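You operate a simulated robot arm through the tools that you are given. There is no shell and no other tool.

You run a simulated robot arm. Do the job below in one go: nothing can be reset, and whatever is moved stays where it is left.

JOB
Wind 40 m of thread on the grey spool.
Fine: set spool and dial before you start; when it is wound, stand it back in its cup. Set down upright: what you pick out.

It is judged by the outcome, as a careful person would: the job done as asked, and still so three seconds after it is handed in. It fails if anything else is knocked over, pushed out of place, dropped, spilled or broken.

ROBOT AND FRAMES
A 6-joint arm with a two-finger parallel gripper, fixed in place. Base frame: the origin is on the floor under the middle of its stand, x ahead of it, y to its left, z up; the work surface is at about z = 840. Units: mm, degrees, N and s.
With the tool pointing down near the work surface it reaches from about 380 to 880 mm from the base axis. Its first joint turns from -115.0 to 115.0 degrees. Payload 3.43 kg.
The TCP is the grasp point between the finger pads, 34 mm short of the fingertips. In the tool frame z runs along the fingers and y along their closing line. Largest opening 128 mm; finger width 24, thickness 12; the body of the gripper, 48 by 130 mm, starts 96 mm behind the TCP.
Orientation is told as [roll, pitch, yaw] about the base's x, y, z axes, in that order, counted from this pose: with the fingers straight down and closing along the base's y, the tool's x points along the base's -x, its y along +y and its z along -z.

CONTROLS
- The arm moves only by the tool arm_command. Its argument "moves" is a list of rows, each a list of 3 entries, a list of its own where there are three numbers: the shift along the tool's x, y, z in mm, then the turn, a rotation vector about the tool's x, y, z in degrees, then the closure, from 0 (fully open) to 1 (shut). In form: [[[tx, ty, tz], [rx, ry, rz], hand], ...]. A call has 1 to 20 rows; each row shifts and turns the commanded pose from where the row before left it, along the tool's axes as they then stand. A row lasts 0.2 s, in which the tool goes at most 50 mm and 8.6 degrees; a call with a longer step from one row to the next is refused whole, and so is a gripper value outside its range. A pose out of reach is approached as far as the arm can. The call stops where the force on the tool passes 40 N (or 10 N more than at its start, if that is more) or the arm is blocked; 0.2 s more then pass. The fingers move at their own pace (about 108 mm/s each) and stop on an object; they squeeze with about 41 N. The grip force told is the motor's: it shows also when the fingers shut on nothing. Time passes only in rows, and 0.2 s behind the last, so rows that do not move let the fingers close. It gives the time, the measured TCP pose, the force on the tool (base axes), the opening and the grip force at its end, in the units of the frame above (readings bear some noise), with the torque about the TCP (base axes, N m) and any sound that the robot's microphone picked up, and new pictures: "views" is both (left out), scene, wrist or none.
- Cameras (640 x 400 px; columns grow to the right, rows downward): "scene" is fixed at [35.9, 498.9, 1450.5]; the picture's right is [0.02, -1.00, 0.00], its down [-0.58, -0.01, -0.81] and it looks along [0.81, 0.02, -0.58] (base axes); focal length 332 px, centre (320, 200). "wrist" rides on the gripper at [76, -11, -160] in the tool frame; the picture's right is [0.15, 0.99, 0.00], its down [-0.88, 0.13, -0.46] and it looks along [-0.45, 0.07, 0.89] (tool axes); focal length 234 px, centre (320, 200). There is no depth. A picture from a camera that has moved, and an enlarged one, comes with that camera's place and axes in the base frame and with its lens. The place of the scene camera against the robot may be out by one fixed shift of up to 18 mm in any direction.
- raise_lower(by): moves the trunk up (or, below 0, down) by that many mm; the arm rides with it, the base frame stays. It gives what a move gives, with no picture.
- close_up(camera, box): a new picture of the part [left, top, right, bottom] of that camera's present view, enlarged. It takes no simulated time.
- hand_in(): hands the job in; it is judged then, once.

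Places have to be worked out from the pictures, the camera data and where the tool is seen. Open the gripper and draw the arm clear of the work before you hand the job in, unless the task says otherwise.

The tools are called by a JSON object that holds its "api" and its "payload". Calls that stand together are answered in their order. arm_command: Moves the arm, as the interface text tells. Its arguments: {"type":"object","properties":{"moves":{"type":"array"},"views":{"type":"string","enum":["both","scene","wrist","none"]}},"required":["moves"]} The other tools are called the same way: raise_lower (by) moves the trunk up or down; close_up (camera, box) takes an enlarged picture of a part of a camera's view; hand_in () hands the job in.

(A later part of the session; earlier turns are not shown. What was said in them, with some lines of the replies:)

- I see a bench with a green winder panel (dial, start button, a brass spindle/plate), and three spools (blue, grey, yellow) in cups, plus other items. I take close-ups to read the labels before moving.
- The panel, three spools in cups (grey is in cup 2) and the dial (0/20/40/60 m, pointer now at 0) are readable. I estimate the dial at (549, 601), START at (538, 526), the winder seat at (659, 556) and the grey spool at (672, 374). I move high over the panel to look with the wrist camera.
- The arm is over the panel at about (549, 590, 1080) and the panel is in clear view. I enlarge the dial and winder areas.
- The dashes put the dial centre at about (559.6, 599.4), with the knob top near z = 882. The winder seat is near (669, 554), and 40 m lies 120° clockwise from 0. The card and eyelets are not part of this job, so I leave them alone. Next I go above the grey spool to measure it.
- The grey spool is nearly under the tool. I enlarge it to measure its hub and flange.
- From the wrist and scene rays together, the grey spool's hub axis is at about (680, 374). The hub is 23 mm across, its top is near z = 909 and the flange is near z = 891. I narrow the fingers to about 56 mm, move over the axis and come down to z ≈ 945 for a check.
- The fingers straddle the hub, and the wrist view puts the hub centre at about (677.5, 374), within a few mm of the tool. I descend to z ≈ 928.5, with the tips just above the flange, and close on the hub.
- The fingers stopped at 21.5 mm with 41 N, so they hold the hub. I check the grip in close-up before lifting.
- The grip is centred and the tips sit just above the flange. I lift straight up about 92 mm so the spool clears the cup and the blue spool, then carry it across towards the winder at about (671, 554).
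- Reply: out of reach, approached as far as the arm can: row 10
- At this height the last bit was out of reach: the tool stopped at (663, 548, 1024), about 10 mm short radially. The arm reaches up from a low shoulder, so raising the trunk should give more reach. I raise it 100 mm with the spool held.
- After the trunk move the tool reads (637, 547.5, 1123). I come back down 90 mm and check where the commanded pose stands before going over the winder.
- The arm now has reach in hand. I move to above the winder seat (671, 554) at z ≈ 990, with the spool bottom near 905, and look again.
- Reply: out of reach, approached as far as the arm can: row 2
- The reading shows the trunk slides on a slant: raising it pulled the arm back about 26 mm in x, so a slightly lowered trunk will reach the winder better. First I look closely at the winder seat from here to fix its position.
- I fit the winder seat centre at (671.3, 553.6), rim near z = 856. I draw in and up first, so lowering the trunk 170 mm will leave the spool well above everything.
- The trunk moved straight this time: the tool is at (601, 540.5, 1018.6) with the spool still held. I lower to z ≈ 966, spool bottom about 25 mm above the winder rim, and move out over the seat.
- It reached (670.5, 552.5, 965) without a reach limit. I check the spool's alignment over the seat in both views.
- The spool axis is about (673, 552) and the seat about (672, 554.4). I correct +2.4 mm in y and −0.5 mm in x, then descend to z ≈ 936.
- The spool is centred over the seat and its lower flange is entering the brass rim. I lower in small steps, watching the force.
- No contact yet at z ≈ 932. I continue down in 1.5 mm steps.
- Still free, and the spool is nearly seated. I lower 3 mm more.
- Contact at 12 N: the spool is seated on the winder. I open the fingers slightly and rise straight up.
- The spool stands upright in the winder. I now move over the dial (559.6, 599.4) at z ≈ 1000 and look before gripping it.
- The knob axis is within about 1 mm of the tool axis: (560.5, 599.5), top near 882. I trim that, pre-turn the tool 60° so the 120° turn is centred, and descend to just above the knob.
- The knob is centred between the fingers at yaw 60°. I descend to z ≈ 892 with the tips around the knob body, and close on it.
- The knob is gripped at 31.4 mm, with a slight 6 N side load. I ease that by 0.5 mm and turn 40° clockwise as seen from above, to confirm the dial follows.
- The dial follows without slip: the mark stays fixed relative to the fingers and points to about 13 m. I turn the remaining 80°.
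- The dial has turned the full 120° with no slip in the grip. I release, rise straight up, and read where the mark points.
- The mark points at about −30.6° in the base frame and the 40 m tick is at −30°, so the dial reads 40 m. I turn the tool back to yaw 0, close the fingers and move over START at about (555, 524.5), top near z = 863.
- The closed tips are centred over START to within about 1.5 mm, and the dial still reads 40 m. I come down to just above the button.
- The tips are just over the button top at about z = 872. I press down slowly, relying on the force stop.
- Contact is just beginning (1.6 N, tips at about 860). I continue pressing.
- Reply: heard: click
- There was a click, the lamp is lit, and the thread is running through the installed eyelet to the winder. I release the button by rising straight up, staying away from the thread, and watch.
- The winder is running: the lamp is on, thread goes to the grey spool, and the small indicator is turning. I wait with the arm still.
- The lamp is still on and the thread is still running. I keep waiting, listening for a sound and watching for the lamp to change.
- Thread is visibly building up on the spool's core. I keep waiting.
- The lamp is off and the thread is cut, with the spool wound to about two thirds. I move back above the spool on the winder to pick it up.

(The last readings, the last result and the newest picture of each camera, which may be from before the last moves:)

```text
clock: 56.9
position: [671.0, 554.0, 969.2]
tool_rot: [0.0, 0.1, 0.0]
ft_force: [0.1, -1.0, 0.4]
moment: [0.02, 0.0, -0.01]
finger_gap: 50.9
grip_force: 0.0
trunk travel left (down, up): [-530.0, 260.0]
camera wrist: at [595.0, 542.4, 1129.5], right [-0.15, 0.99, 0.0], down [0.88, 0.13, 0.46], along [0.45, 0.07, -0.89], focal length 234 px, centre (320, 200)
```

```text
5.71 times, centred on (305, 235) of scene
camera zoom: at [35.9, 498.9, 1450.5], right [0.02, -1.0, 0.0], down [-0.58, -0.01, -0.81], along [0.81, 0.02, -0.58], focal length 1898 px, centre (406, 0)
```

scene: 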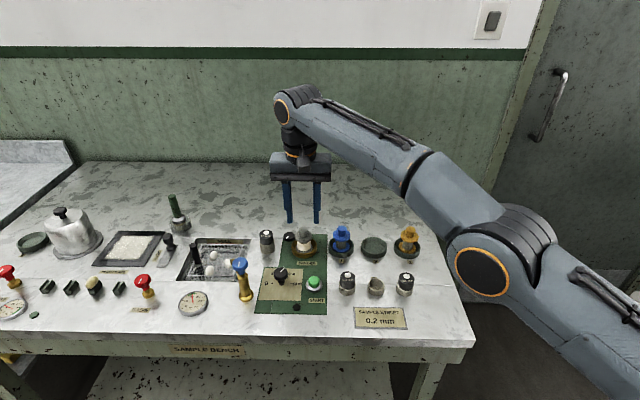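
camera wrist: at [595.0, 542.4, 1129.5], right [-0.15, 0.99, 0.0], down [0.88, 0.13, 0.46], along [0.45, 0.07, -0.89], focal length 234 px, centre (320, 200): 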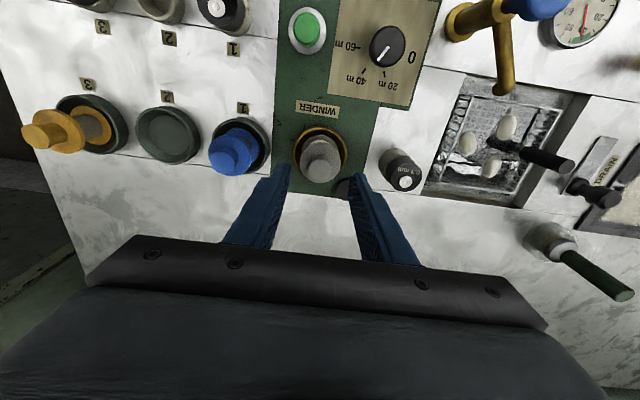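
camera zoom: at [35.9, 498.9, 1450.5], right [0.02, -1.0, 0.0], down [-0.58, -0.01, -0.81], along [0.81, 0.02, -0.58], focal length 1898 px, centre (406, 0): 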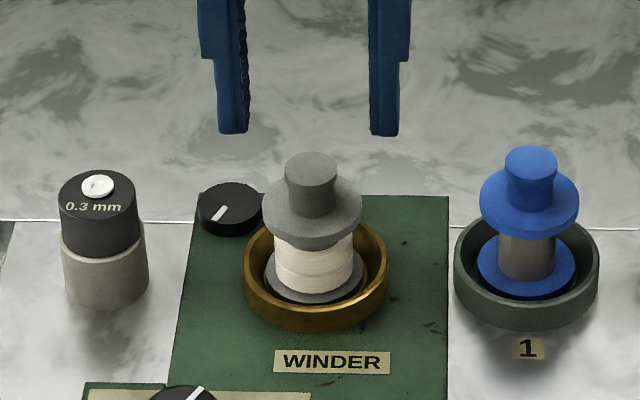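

The wound spool's hub is at (672, 554.3), within 1 mm of the tool. I trim, descend 40 mm to z ≈ 929 and close on the hub.

{"api": "arm_command", "payload": {"moves": [[[-0.8, 0.7, 15], [0, 0, 0], 0.6], [[0, 0, 15], [0, 0, 0], 0.6], [[0, 0, 9.5], [0, 0, 0], 0.6], [[0, 0, 0], [0, 0, 0], 0.6], [[0, 0, 0], [0, 0, 0], 1], [[0, 0, 0], [0, 0, 0], 1], [[0, 0, 0], [0, 0, 0], 1]], "views": "both"}}

{"api": "close_up", "payload": {"camera": "scene", "box": [265, 200, 345, 270]}}

{"api": "close_up", "payload": {"camera": "wrist", "box": [270, 105, 370, 205]}}

```text
clock: 58.5
position: [672.6, 554.5, 929.6]
tool_rot: [0.1, 0.1, 0.0]
ft_force: [0.9, -1.4, 0.4]
moment: [-0.01, 0.02, 0.03]
finger_gap: 21.3
grip_force: 40.8
trunk travel left (down, up): [-530.0, 260.0]
camera wrist: at [596.2, 543.1, 1090.2], right [-0.15, 0.99, 0.0], down [0.88, 0.13, 0.46], along [0.45, 0.07, -0.89], focal length 234 px, centre (320, 200)
```

scene: 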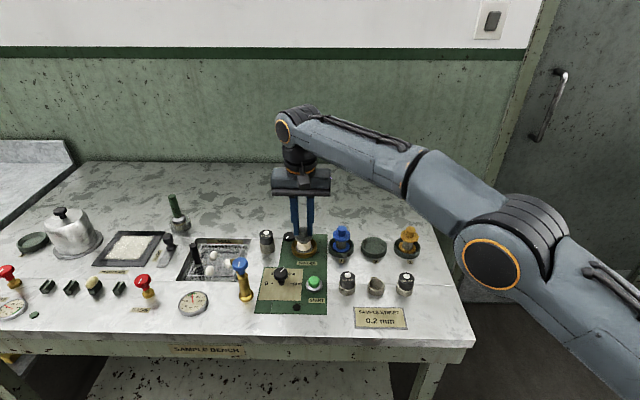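
wrist: 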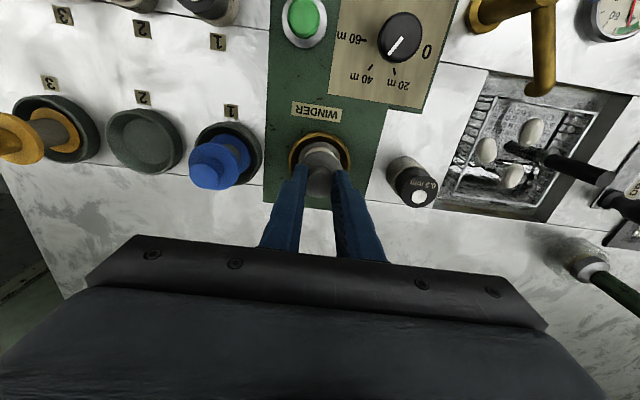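

```text
5.71 times, centred on (305, 235) of scene
camera zoom: at [35.9, 498.9, 1450.5], right [0.02, -1.0, 0.0], down [-0.58, -0.01, -0.81], along [0.81, 0.02, -0.58], focal length 1898 px, centre (406, 0)
```

zoom: 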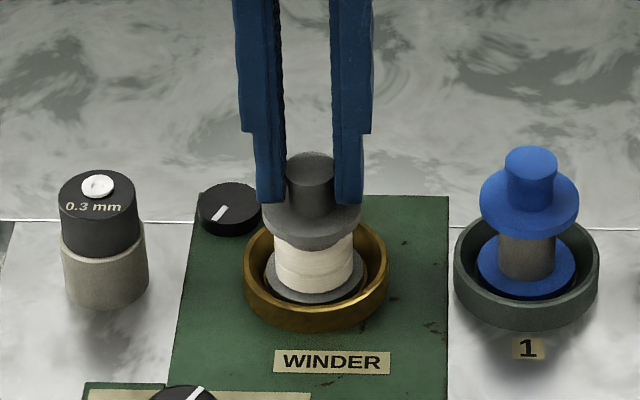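

```text
4.00 times, centred on (320, 155) of wrist
camera zoom: at [596.2, 543.1, 1090.2], right [-0.15, 0.99, 0.0], down [0.88, 0.13, 0.46], along [0.45, 0.07, -0.89], focal length 937 px, centre (320, 380)
```

zoom: 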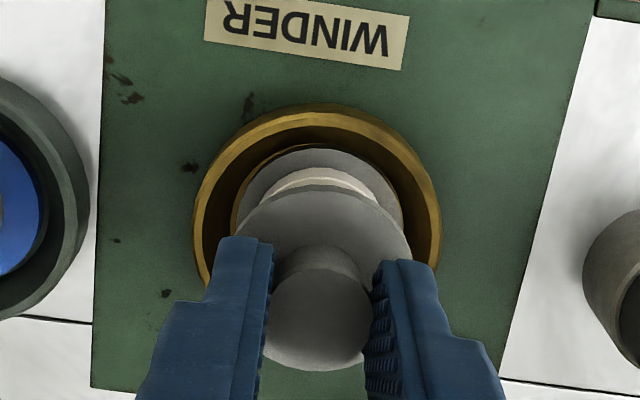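

The hub is gripped again at 21.3 mm. I lift straight up 40 mm, draw inward to stay within reach, rise further to clear the blue spool, and carry it over to cup 2.

{"api": "arm_command", "payload": {"moves": [[[0, 0, -10], [0, 0, 0], 1], [[0, 0, -15], [0, 0, 0], 1], [[0, 0, -15], [0, 0, 0], 1], [[0, 0, 0], [0, 0, 0], 1], [[25, -20, 0], [0, 0, 0], 1], [[25, -20, 0], [0, 0, 0], 1], [[0, 0, -25], [0, 0, 0], 1], [[0, 0, -25], [0, 0, 0], 1], [[-13.5, -35, 0], [0, 0, 0], 1], [[-13.5, -35, 0], [0, 0, 0], 1], [[-13.5, -35, 0], [0, 0, 0], 1], [[-13.5, -35, 0], [0, 0, 0], 1], [[0, 0, 0], [0, 0, 0], 1], [[0, 0, 0], [0, 0, 0], 1]], "views": "both"}}

{"api": "close_up", "payload": {"camera": "wrist", "box": [260, 80, 380, 200]}}

{"api": "close_up", "payload": {"camera": "scene", "box": [325, 180, 425, 270]}}

```text
clock: 61.5
position: [676.4, 374.2, 1019.2]
tool_rot: [0.0, 0.0, 0.0]
ft_force: [-0.1, 0.0, -0.5]
moment: [0.01, -0.01, 0.0]
finger_gap: 21.5
grip_force: 41.3
trunk travel left (down, up): [-530.0, 260.0]
camera wrist: at [600.7, 361.8, 1180.2], right [-0.15, 0.99, 0.0], down [0.88, 0.13, 0.46], along [0.45, 0.07, -0.89], focal length 234 px, centre (320, 200)
```

scene: 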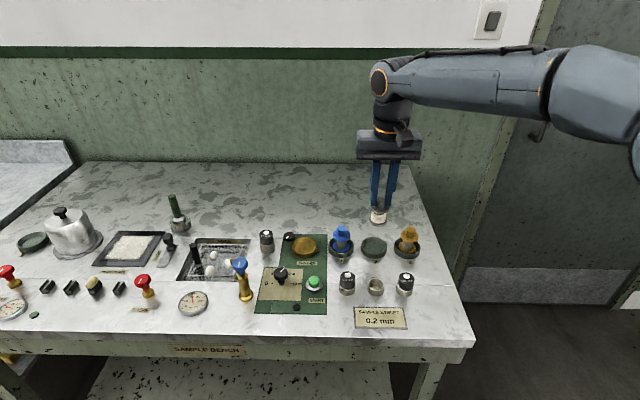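
wrist: 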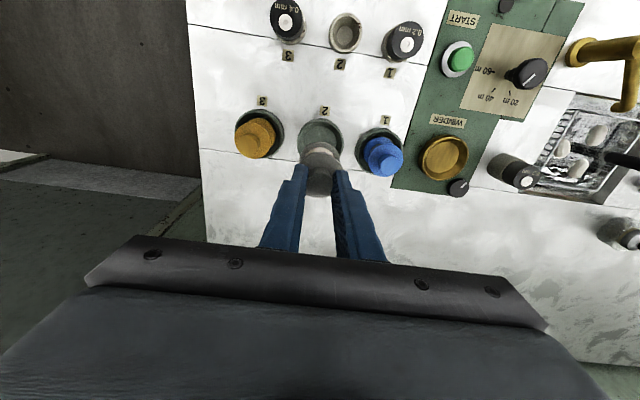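

```text
3.33 times, centred on (320, 140) of wrist
camera zoom: at [600.7, 361.8, 1180.2], right [-0.15, 0.99, 0.0], down [0.88, 0.13, 0.46], along [0.45, 0.07, -0.89], focal length 781 px, centre (320, 400)
```

zoom: 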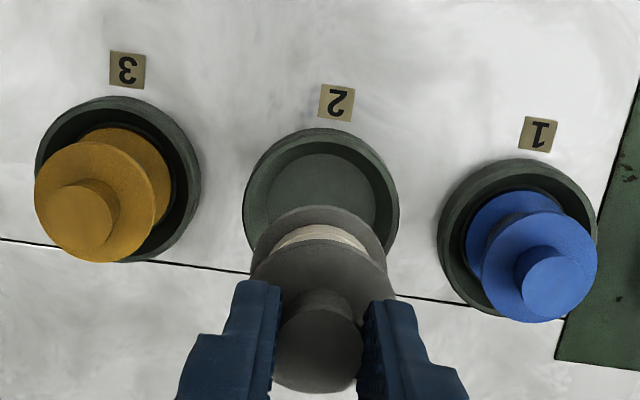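

```text
4.44 times, centred on (375, 225) of scene
camera zoom: at [35.9, 498.9, 1450.5], right [0.02, -1.0, 0.0], down [-0.58, -0.01, -0.81], along [0.81, 0.02, -0.58], focal length 1476 px, centre (76, 89)
```

zoom: 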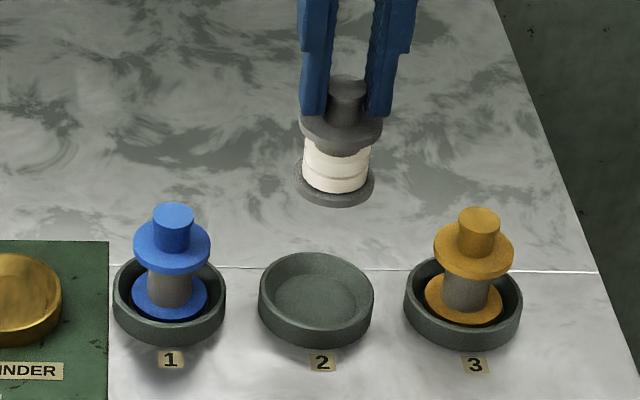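

The spool hangs upright, its axis 1–3 mm off cup 2's centre, which I put at (678, 374). I trim by +1.3 in x and +1.5 in y, lower to z ≈ 962 and re-check at closer range.

{"api": "arm_command", "payload": {"moves": [[[-1.3, 1.5, 0], [0, 0, 0], 1], [[0, 0, 20], [0, 0, 0], 1], [[0, 0, 20], [0, 0, 0], 1], [[0, 0, 17], [0, 0, 0], 1], [[0, 0, 0], [0, 0, 0], 1], [[0, 0, 0], [0, 0, 0], 1]], "views": "both"}}

{"api": "close_up", "payload": {"camera": "wrist", "box": [270, 100, 370, 200]}}

{"api": "close_up", "payload": {"camera": "scene", "box": [335, 200, 415, 270]}}

```text
clock: 62.9
position: [678.0, 376.3, 963.5]
tool_rot: [0.0, 0.0, 0.0]
ft_force: [0.9, 0.1, -0.7]
moment: [-0.02, 0.0, -0.01]
finger_gap: 21.6
grip_force: 41.2
trunk travel left (down, up): [-530.0, 260.0]
camera wrist: at [601.6, 363.5, 1122.8], right [-0.15, 0.99, 0.0], down [0.88, 0.13, 0.46], along [0.45, 0.07, -0.89], focal length 234 px, centre (320, 200)
```

scene: 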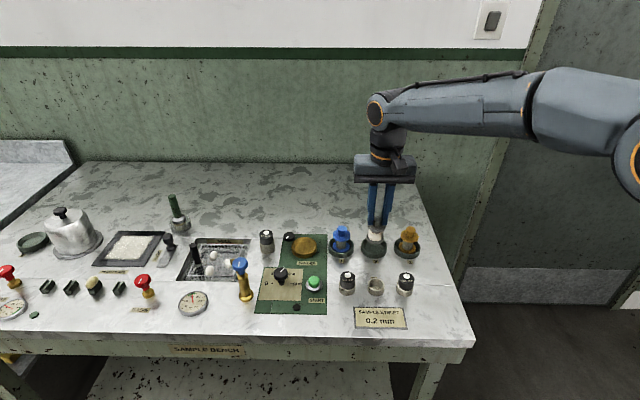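
wrist: 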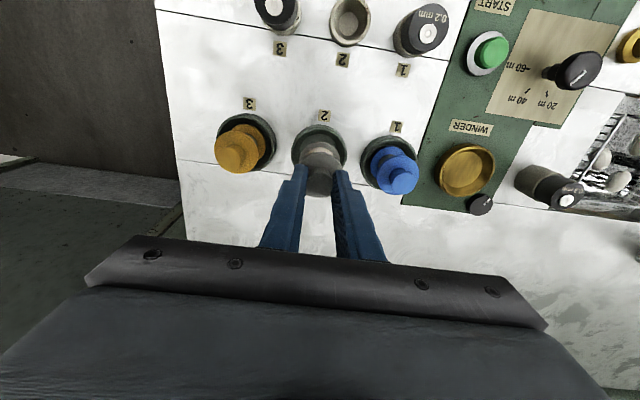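

```text
4.00 times, centred on (320, 150) of wrist
camera zoom: at [601.6, 363.5, 1122.8], right [-0.15, 0.99, 0.0], down [0.88, 0.13, 0.46], along [0.45, 0.07, -0.89], focal length 937 px, centre (320, 400)
```

zoom: 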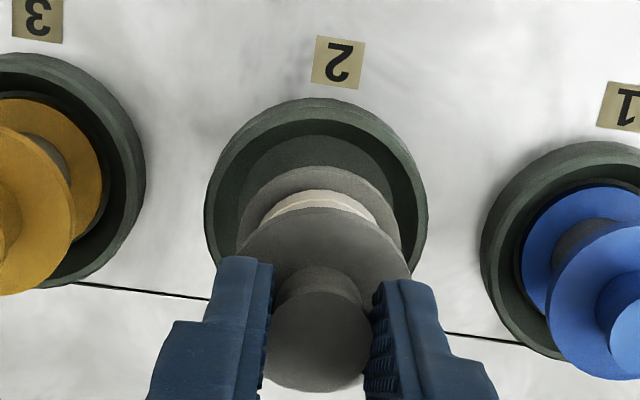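

```text
5.71 times, centred on (375, 235) of scene
camera zoom: at [35.9, 498.9, 1450.5], right [0.02, -1.0, 0.0], down [-0.58, -0.01, -0.81], along [0.81, 0.02, -0.58], focal length 1898 px, centre (6, 0)
```

zoom: 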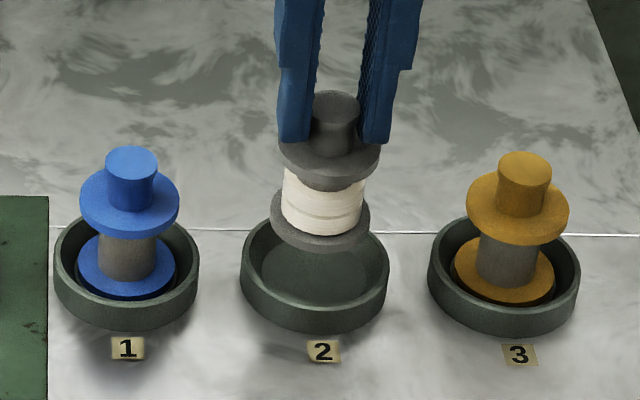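

Both views show the spool within about 1 mm of cup 2's centre. I trim 0.6 mm in x and −0.4 mm in y and lower to z ≈ 934.

{"api": "arm_command", "payload": {"moves": [[[-0.6, -0.4, 0], [0, 0, 0], 1], [[0, 0, 10], [0, 0, 0], 1], [[0, 0, 10], [0, 0, 0], 1], [[0, 0, 7], [0, 0, 0], 1], [[0, 0, 2], [0, 0, 0], 1], [[0, 0, 0], [0, 0, 0], 1]], "views": "both"}}

{"api": "close_up", "payload": {"camera": "scene", "box": [335, 200, 415, 270]}}

{"api": "close_up", "payload": {"camera": "wrist", "box": [270, 100, 370, 200]}}

```text
clock: 64.2
position: [679.0, 375.7, 934.3]
tool_rot: [0.0, 0.1, 0.1]
ft_force: [-0.4, -1.3, -1.0]
moment: [-0.01, -0.01, 0.01]
finger_gap: 21.4
grip_force: 40.8
trunk travel left (down, up): [-530.0, 260.0]
camera wrist: at [602.2, 363.4, 1094.4], right [-0.15, 0.99, 0.0], down [0.88, 0.13, 0.46], along [0.45, 0.07, -0.89], focal length 234 px, centre (320, 200)
```

scene: 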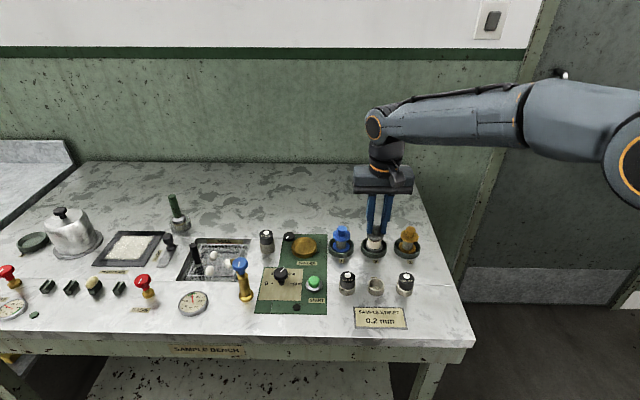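
wrist: 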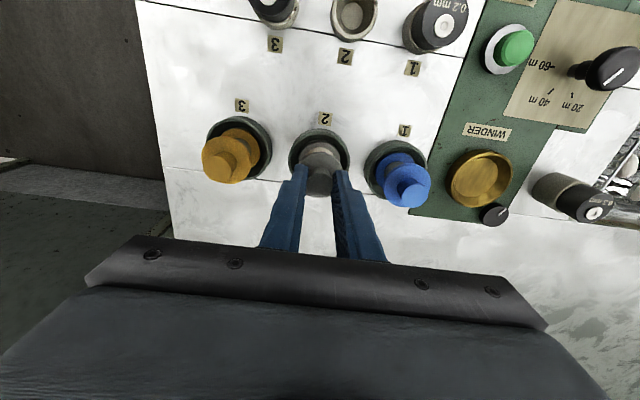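

```text
5.71 times, centred on (375, 235) of scene
camera zoom: at [35.9, 498.9, 1450.5], right [0.02, -1.0, 0.0], down [-0.58, -0.01, -0.81], along [0.81, 0.02, -0.58], focal length 1898 px, centre (6, 0)
```

zoom: 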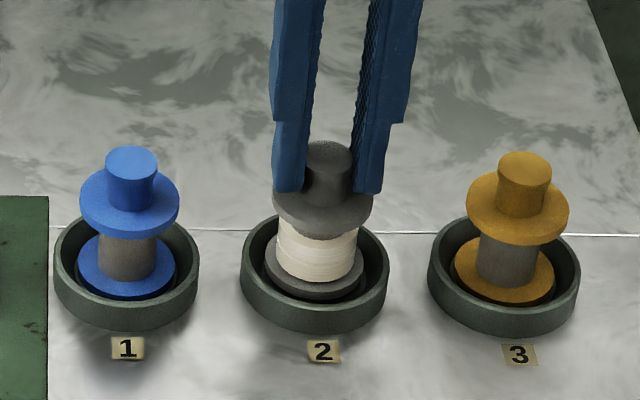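

```text
4.00 times, centred on (320, 150) of wrist
camera zoom: at [602.2, 363.4, 1094.4], right [-0.15, 0.99, 0.0], down [0.88, 0.13, 0.46], along [0.45, 0.07, -0.89], focal length 937 px, centre (320, 400)
```

zoom: 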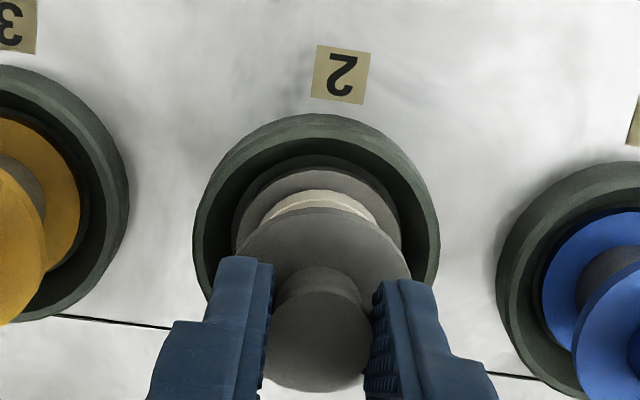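

The spool is inside cup 2 and centred, just above the floor. I lower in 1 mm steps until contact.

{"api": "arm_command", "payload": {"moves": [[[0, 0, 1], [0, 0, 0], 1], [[0, 0, 1], [0, 0, 0], 1], [[0, 0, 1], [0, 0, 0], 1], [[0, 0, 0], [0, 0, 0], 1]], "views": "none"}}

```text
clock: 65.2
position: [678.5, 375.3, 931.3]
tool_rot: [0.0, 0.0, 0.0]
ft_force: [0.2, -0.4, -0.6]
moment: [0.03, 0.03, 0.01]
finger_gap: 21.5
grip_force: 40.8
trunk travel left (down, up): [-530.0, 260.0]
```

No contact yet at z ≈ 931. I continue down slowly.

{"api": "arm_command", "payload": {"moves": [[[0, 0, 0.7], [0, 0, 0], 1], [[0, 0, 0.7], [0, 0, 0], 1], [[0, 0, 0.6], [0, 0, 0], 1], [[0, 0, 0], [0, 0, 0], 1]], "views": "none"}}

```text
clock: 66.2
position: [679.4, 375.4, 929.8]
tool_rot: [-0.1, 0.0, -0.1]
ft_force: [0.4, -0.7, 2.7]
moment: [0.03, 0.05, 0.03]
finger_gap: 21.5
grip_force: 41.0
trunk travel left (down, up): [-530.0, 260.0]
```

The reading shows light contact (2.7 N). I add another 0.8 mm to confirm it is seated.

{"api": "arm_command", "payload": {"moves": [[[0, 0, 0.8], [0, 0, 0], 1], [[0, 0, 0], [0, 0, 0], 1]], "views": "scene"}}

{"api": "close_up", "payload": {"camera": "scene", "box": [335, 200, 415, 270]}}

```text
clock: 66.8
position: [679.0, 375.5, 930.0]
tool_rot: [0.1, -0.2, 0.0]
ft_force: [-0.4, 0.1, 10.5]
moment: [0.0, 0.0, -0.02]
finger_gap: 21.6
grip_force: 40.4
trunk travel left (down, up): [-530.0, 260.0]
```

scene: 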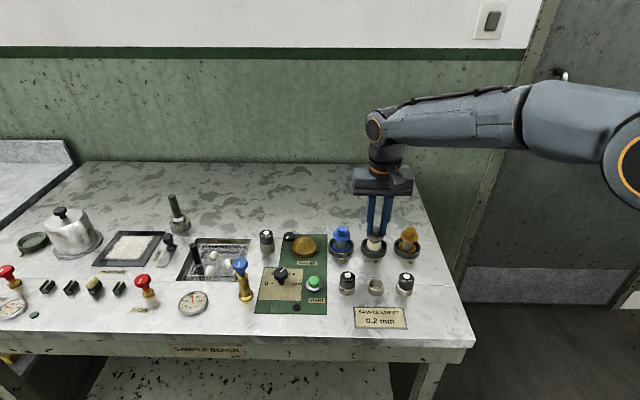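

```text
5.71 times, centred on (375, 235) of scene
camera zoom: at [35.9, 498.9, 1450.5], right [0.02, -1.0, 0.0], down [-0.58, -0.01, -0.81], along [0.81, 0.02, -0.58], focal length 1898 px, centre (6, 0)
```

zoom: 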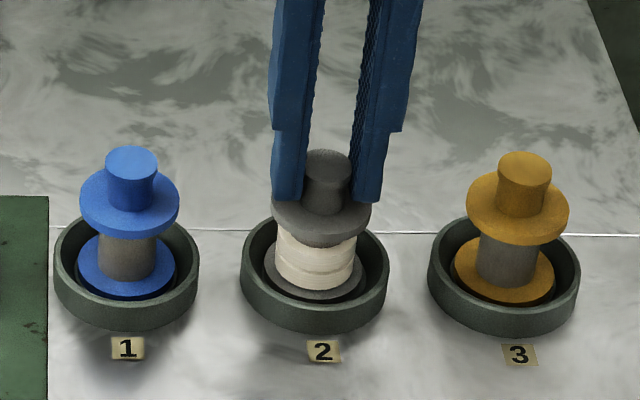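

The contact force is 10.5 N, and the spool sits in cup 2 level with its neighbours. I open the fingers, rise straight up and draw clear.

{"api": "arm_command", "payload": {"moves": [[[0, 0, 0], [0, 0, 0], 0.6], [[0, 0, 0], [0, 0, 0], 0.6], [[0, 0, -10], [0, 0, 0], 0.6], [[0, 0, -20], [0, 0, 0], 0.6], [[0, 0, -30], [0, 0, 0], 0.6], [[0, 0, -40], [0, 0, 0], 0.6], [[30, 0, -30], [0, 0, 0], 0.6], [[40, 0, -20], [0, 0, 0], 0.6], [[40, 0, 0], [0, 0, 0], 0.6], [[40, 0, 0], [0, 0, 0], 0.6], [[0, 0, 0], [0, 0, 0], 0.6]], "views": "both"}}

{"api": "close_up", "payload": {"camera": "scene", "box": [335, 200, 415, 270]}}

{"api": "close_up", "payload": {"camera": "scene", "box": [220, 210, 430, 330]}}

```text
clock: 69.2
position: [528.6, 377.7, 1079.3]
tool_rot: [0.0, 0.0, 0.0]
ft_force: [0.4, -0.1, 1.1]
moment: [0.01, 0.03, 0.02]
finger_gap: 51.3
grip_force: 0.0
trunk travel left (down, up): [-530.0, 260.0]
camera wrist: at [452.2, 364.7, 1239.6], right [-0.15, 0.99, 0.0], down [0.88, 0.13, 0.46], along [0.45, 0.07, -0.89], focal length 234 px, centre (320, 200)
```

scene: 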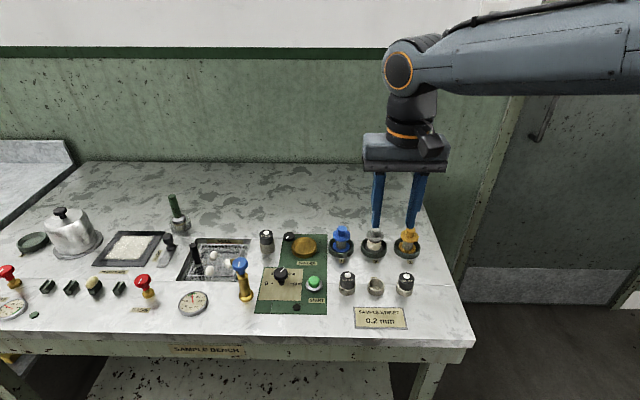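
wrist: 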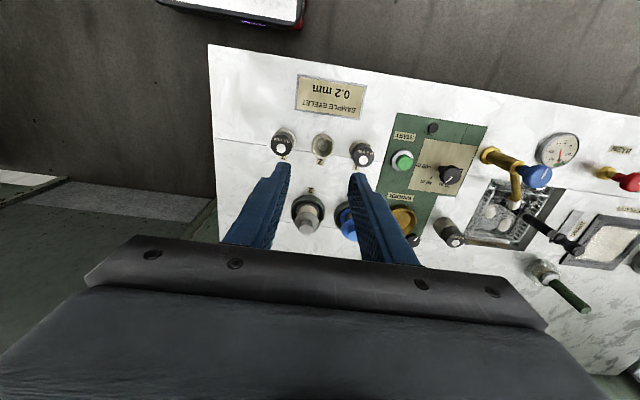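

```text
5.71 times, centred on (375, 235) of scene
camera zoom: at [35.9, 498.9, 1450.5], right [0.02, -1.0, 0.0], down [-0.58, -0.01, -0.81], along [0.81, 0.02, -0.58], focal length 1898 px, centre (6, 0)
```

zoom: 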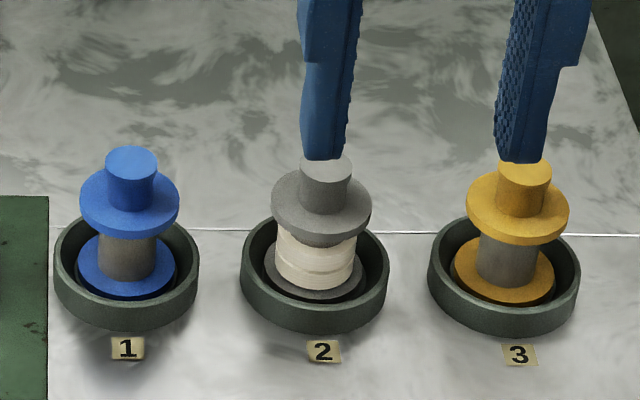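

```text
3.05 times, centred on (325, 270) of scene
camera zoom: at [35.9, 498.9, 1450.5], right [0.02, -1.0, 0.0], down [-0.58, -0.01, -0.81], along [0.81, 0.02, -0.58], focal length 1012 px, centre (305, -13)
```

zoom: 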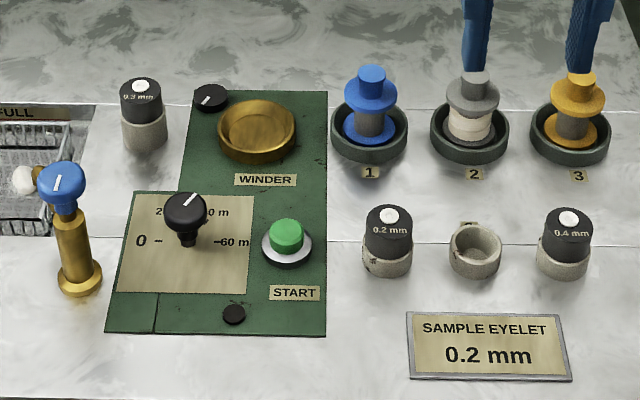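

The wound grey spool stands upright in cup 2. The winder is stopped, and the other items look unmoved. I open the gripper fully and back off a little higher before handing in.

{"api": "arm_command", "payload": {"moves": [[[20, 0, -30], [0, 0, 0], 0], [[20, 0, -30], [0, 0, 0], 0], [[0, 0, 0], [0, 0, 0], 0], [[0, 0, 0], [0, 0, 0], 0]], "views": "scene"}}

{"api": "close_up", "payload": {"camera": "scene", "box": [0, 190, 440, 340]}}

```text
clock: 70.2
position: [487.3, 376.5, 1138.8]
tool_rot: [0.1, 0.0, 0.0]
ft_force: [-0.1, -0.4, -0.4]
moment: [0.0, 0.02, -0.01]
finger_gap: 128.0
grip_force: 0.0
trunk travel left (down, up): [-530.0, 260.0]
```

scene: 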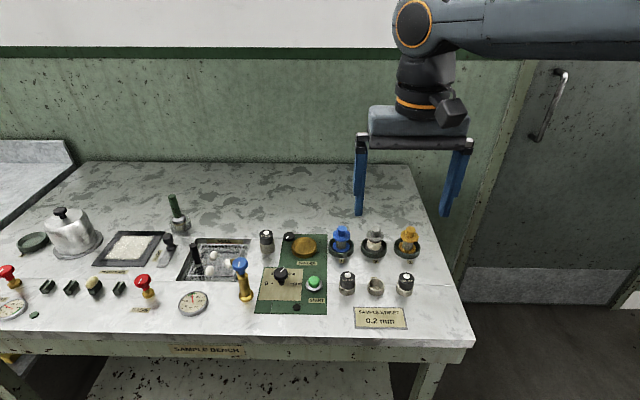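

```text
1.45 times, centred on (220, 265) of scene
camera zoom: at [35.9, 498.9, 1450.5], right [0.02, -1.0, 0.0], down [-0.58, -0.01, -0.81], along [0.81, 0.02, -0.58], focal length 483 px, centre (466, 106)
```

zoom: 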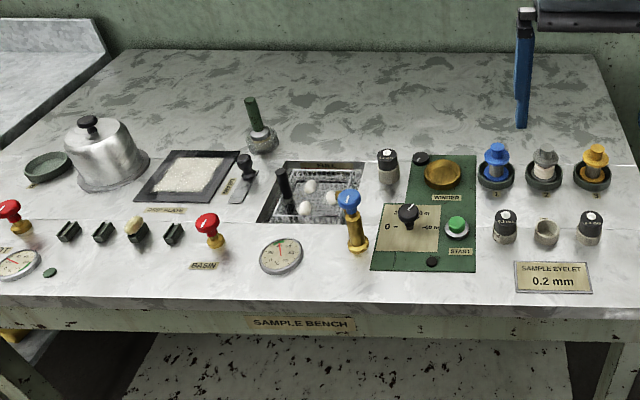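

The gripper is open and clear, the grey spool with its 40 m stands in cup 2, and the rest of the bench is undisturbed. I hand the job in.

{"api": "hand_in", "payload": {}}

```text
The job is handed in.
```

I wound the grey spool with the dial set to 40 m and stood it back upright in cup 2, then handed the job in.

- **Winding:** I put the spool on the winder and set the dial before pressing START once. The winder ran until its lamp went out and the thread was cut. The bench shows no length readout, so the 40 m rests on the dial setting; the wound section looks like about two thirds of a full spool, which fits.
- **Eyelet:** A card on the bench reads "SAMPLE EYELET 0.2 mm", but the thread ran through the 0.3 mm eyelet already in place. I left it because the job named only the spool and the dial.
- **Bench:** In the last pictures nothing else was knocked over or moved. The dial is still at 40 m, and the gripper is open and clear of the work.
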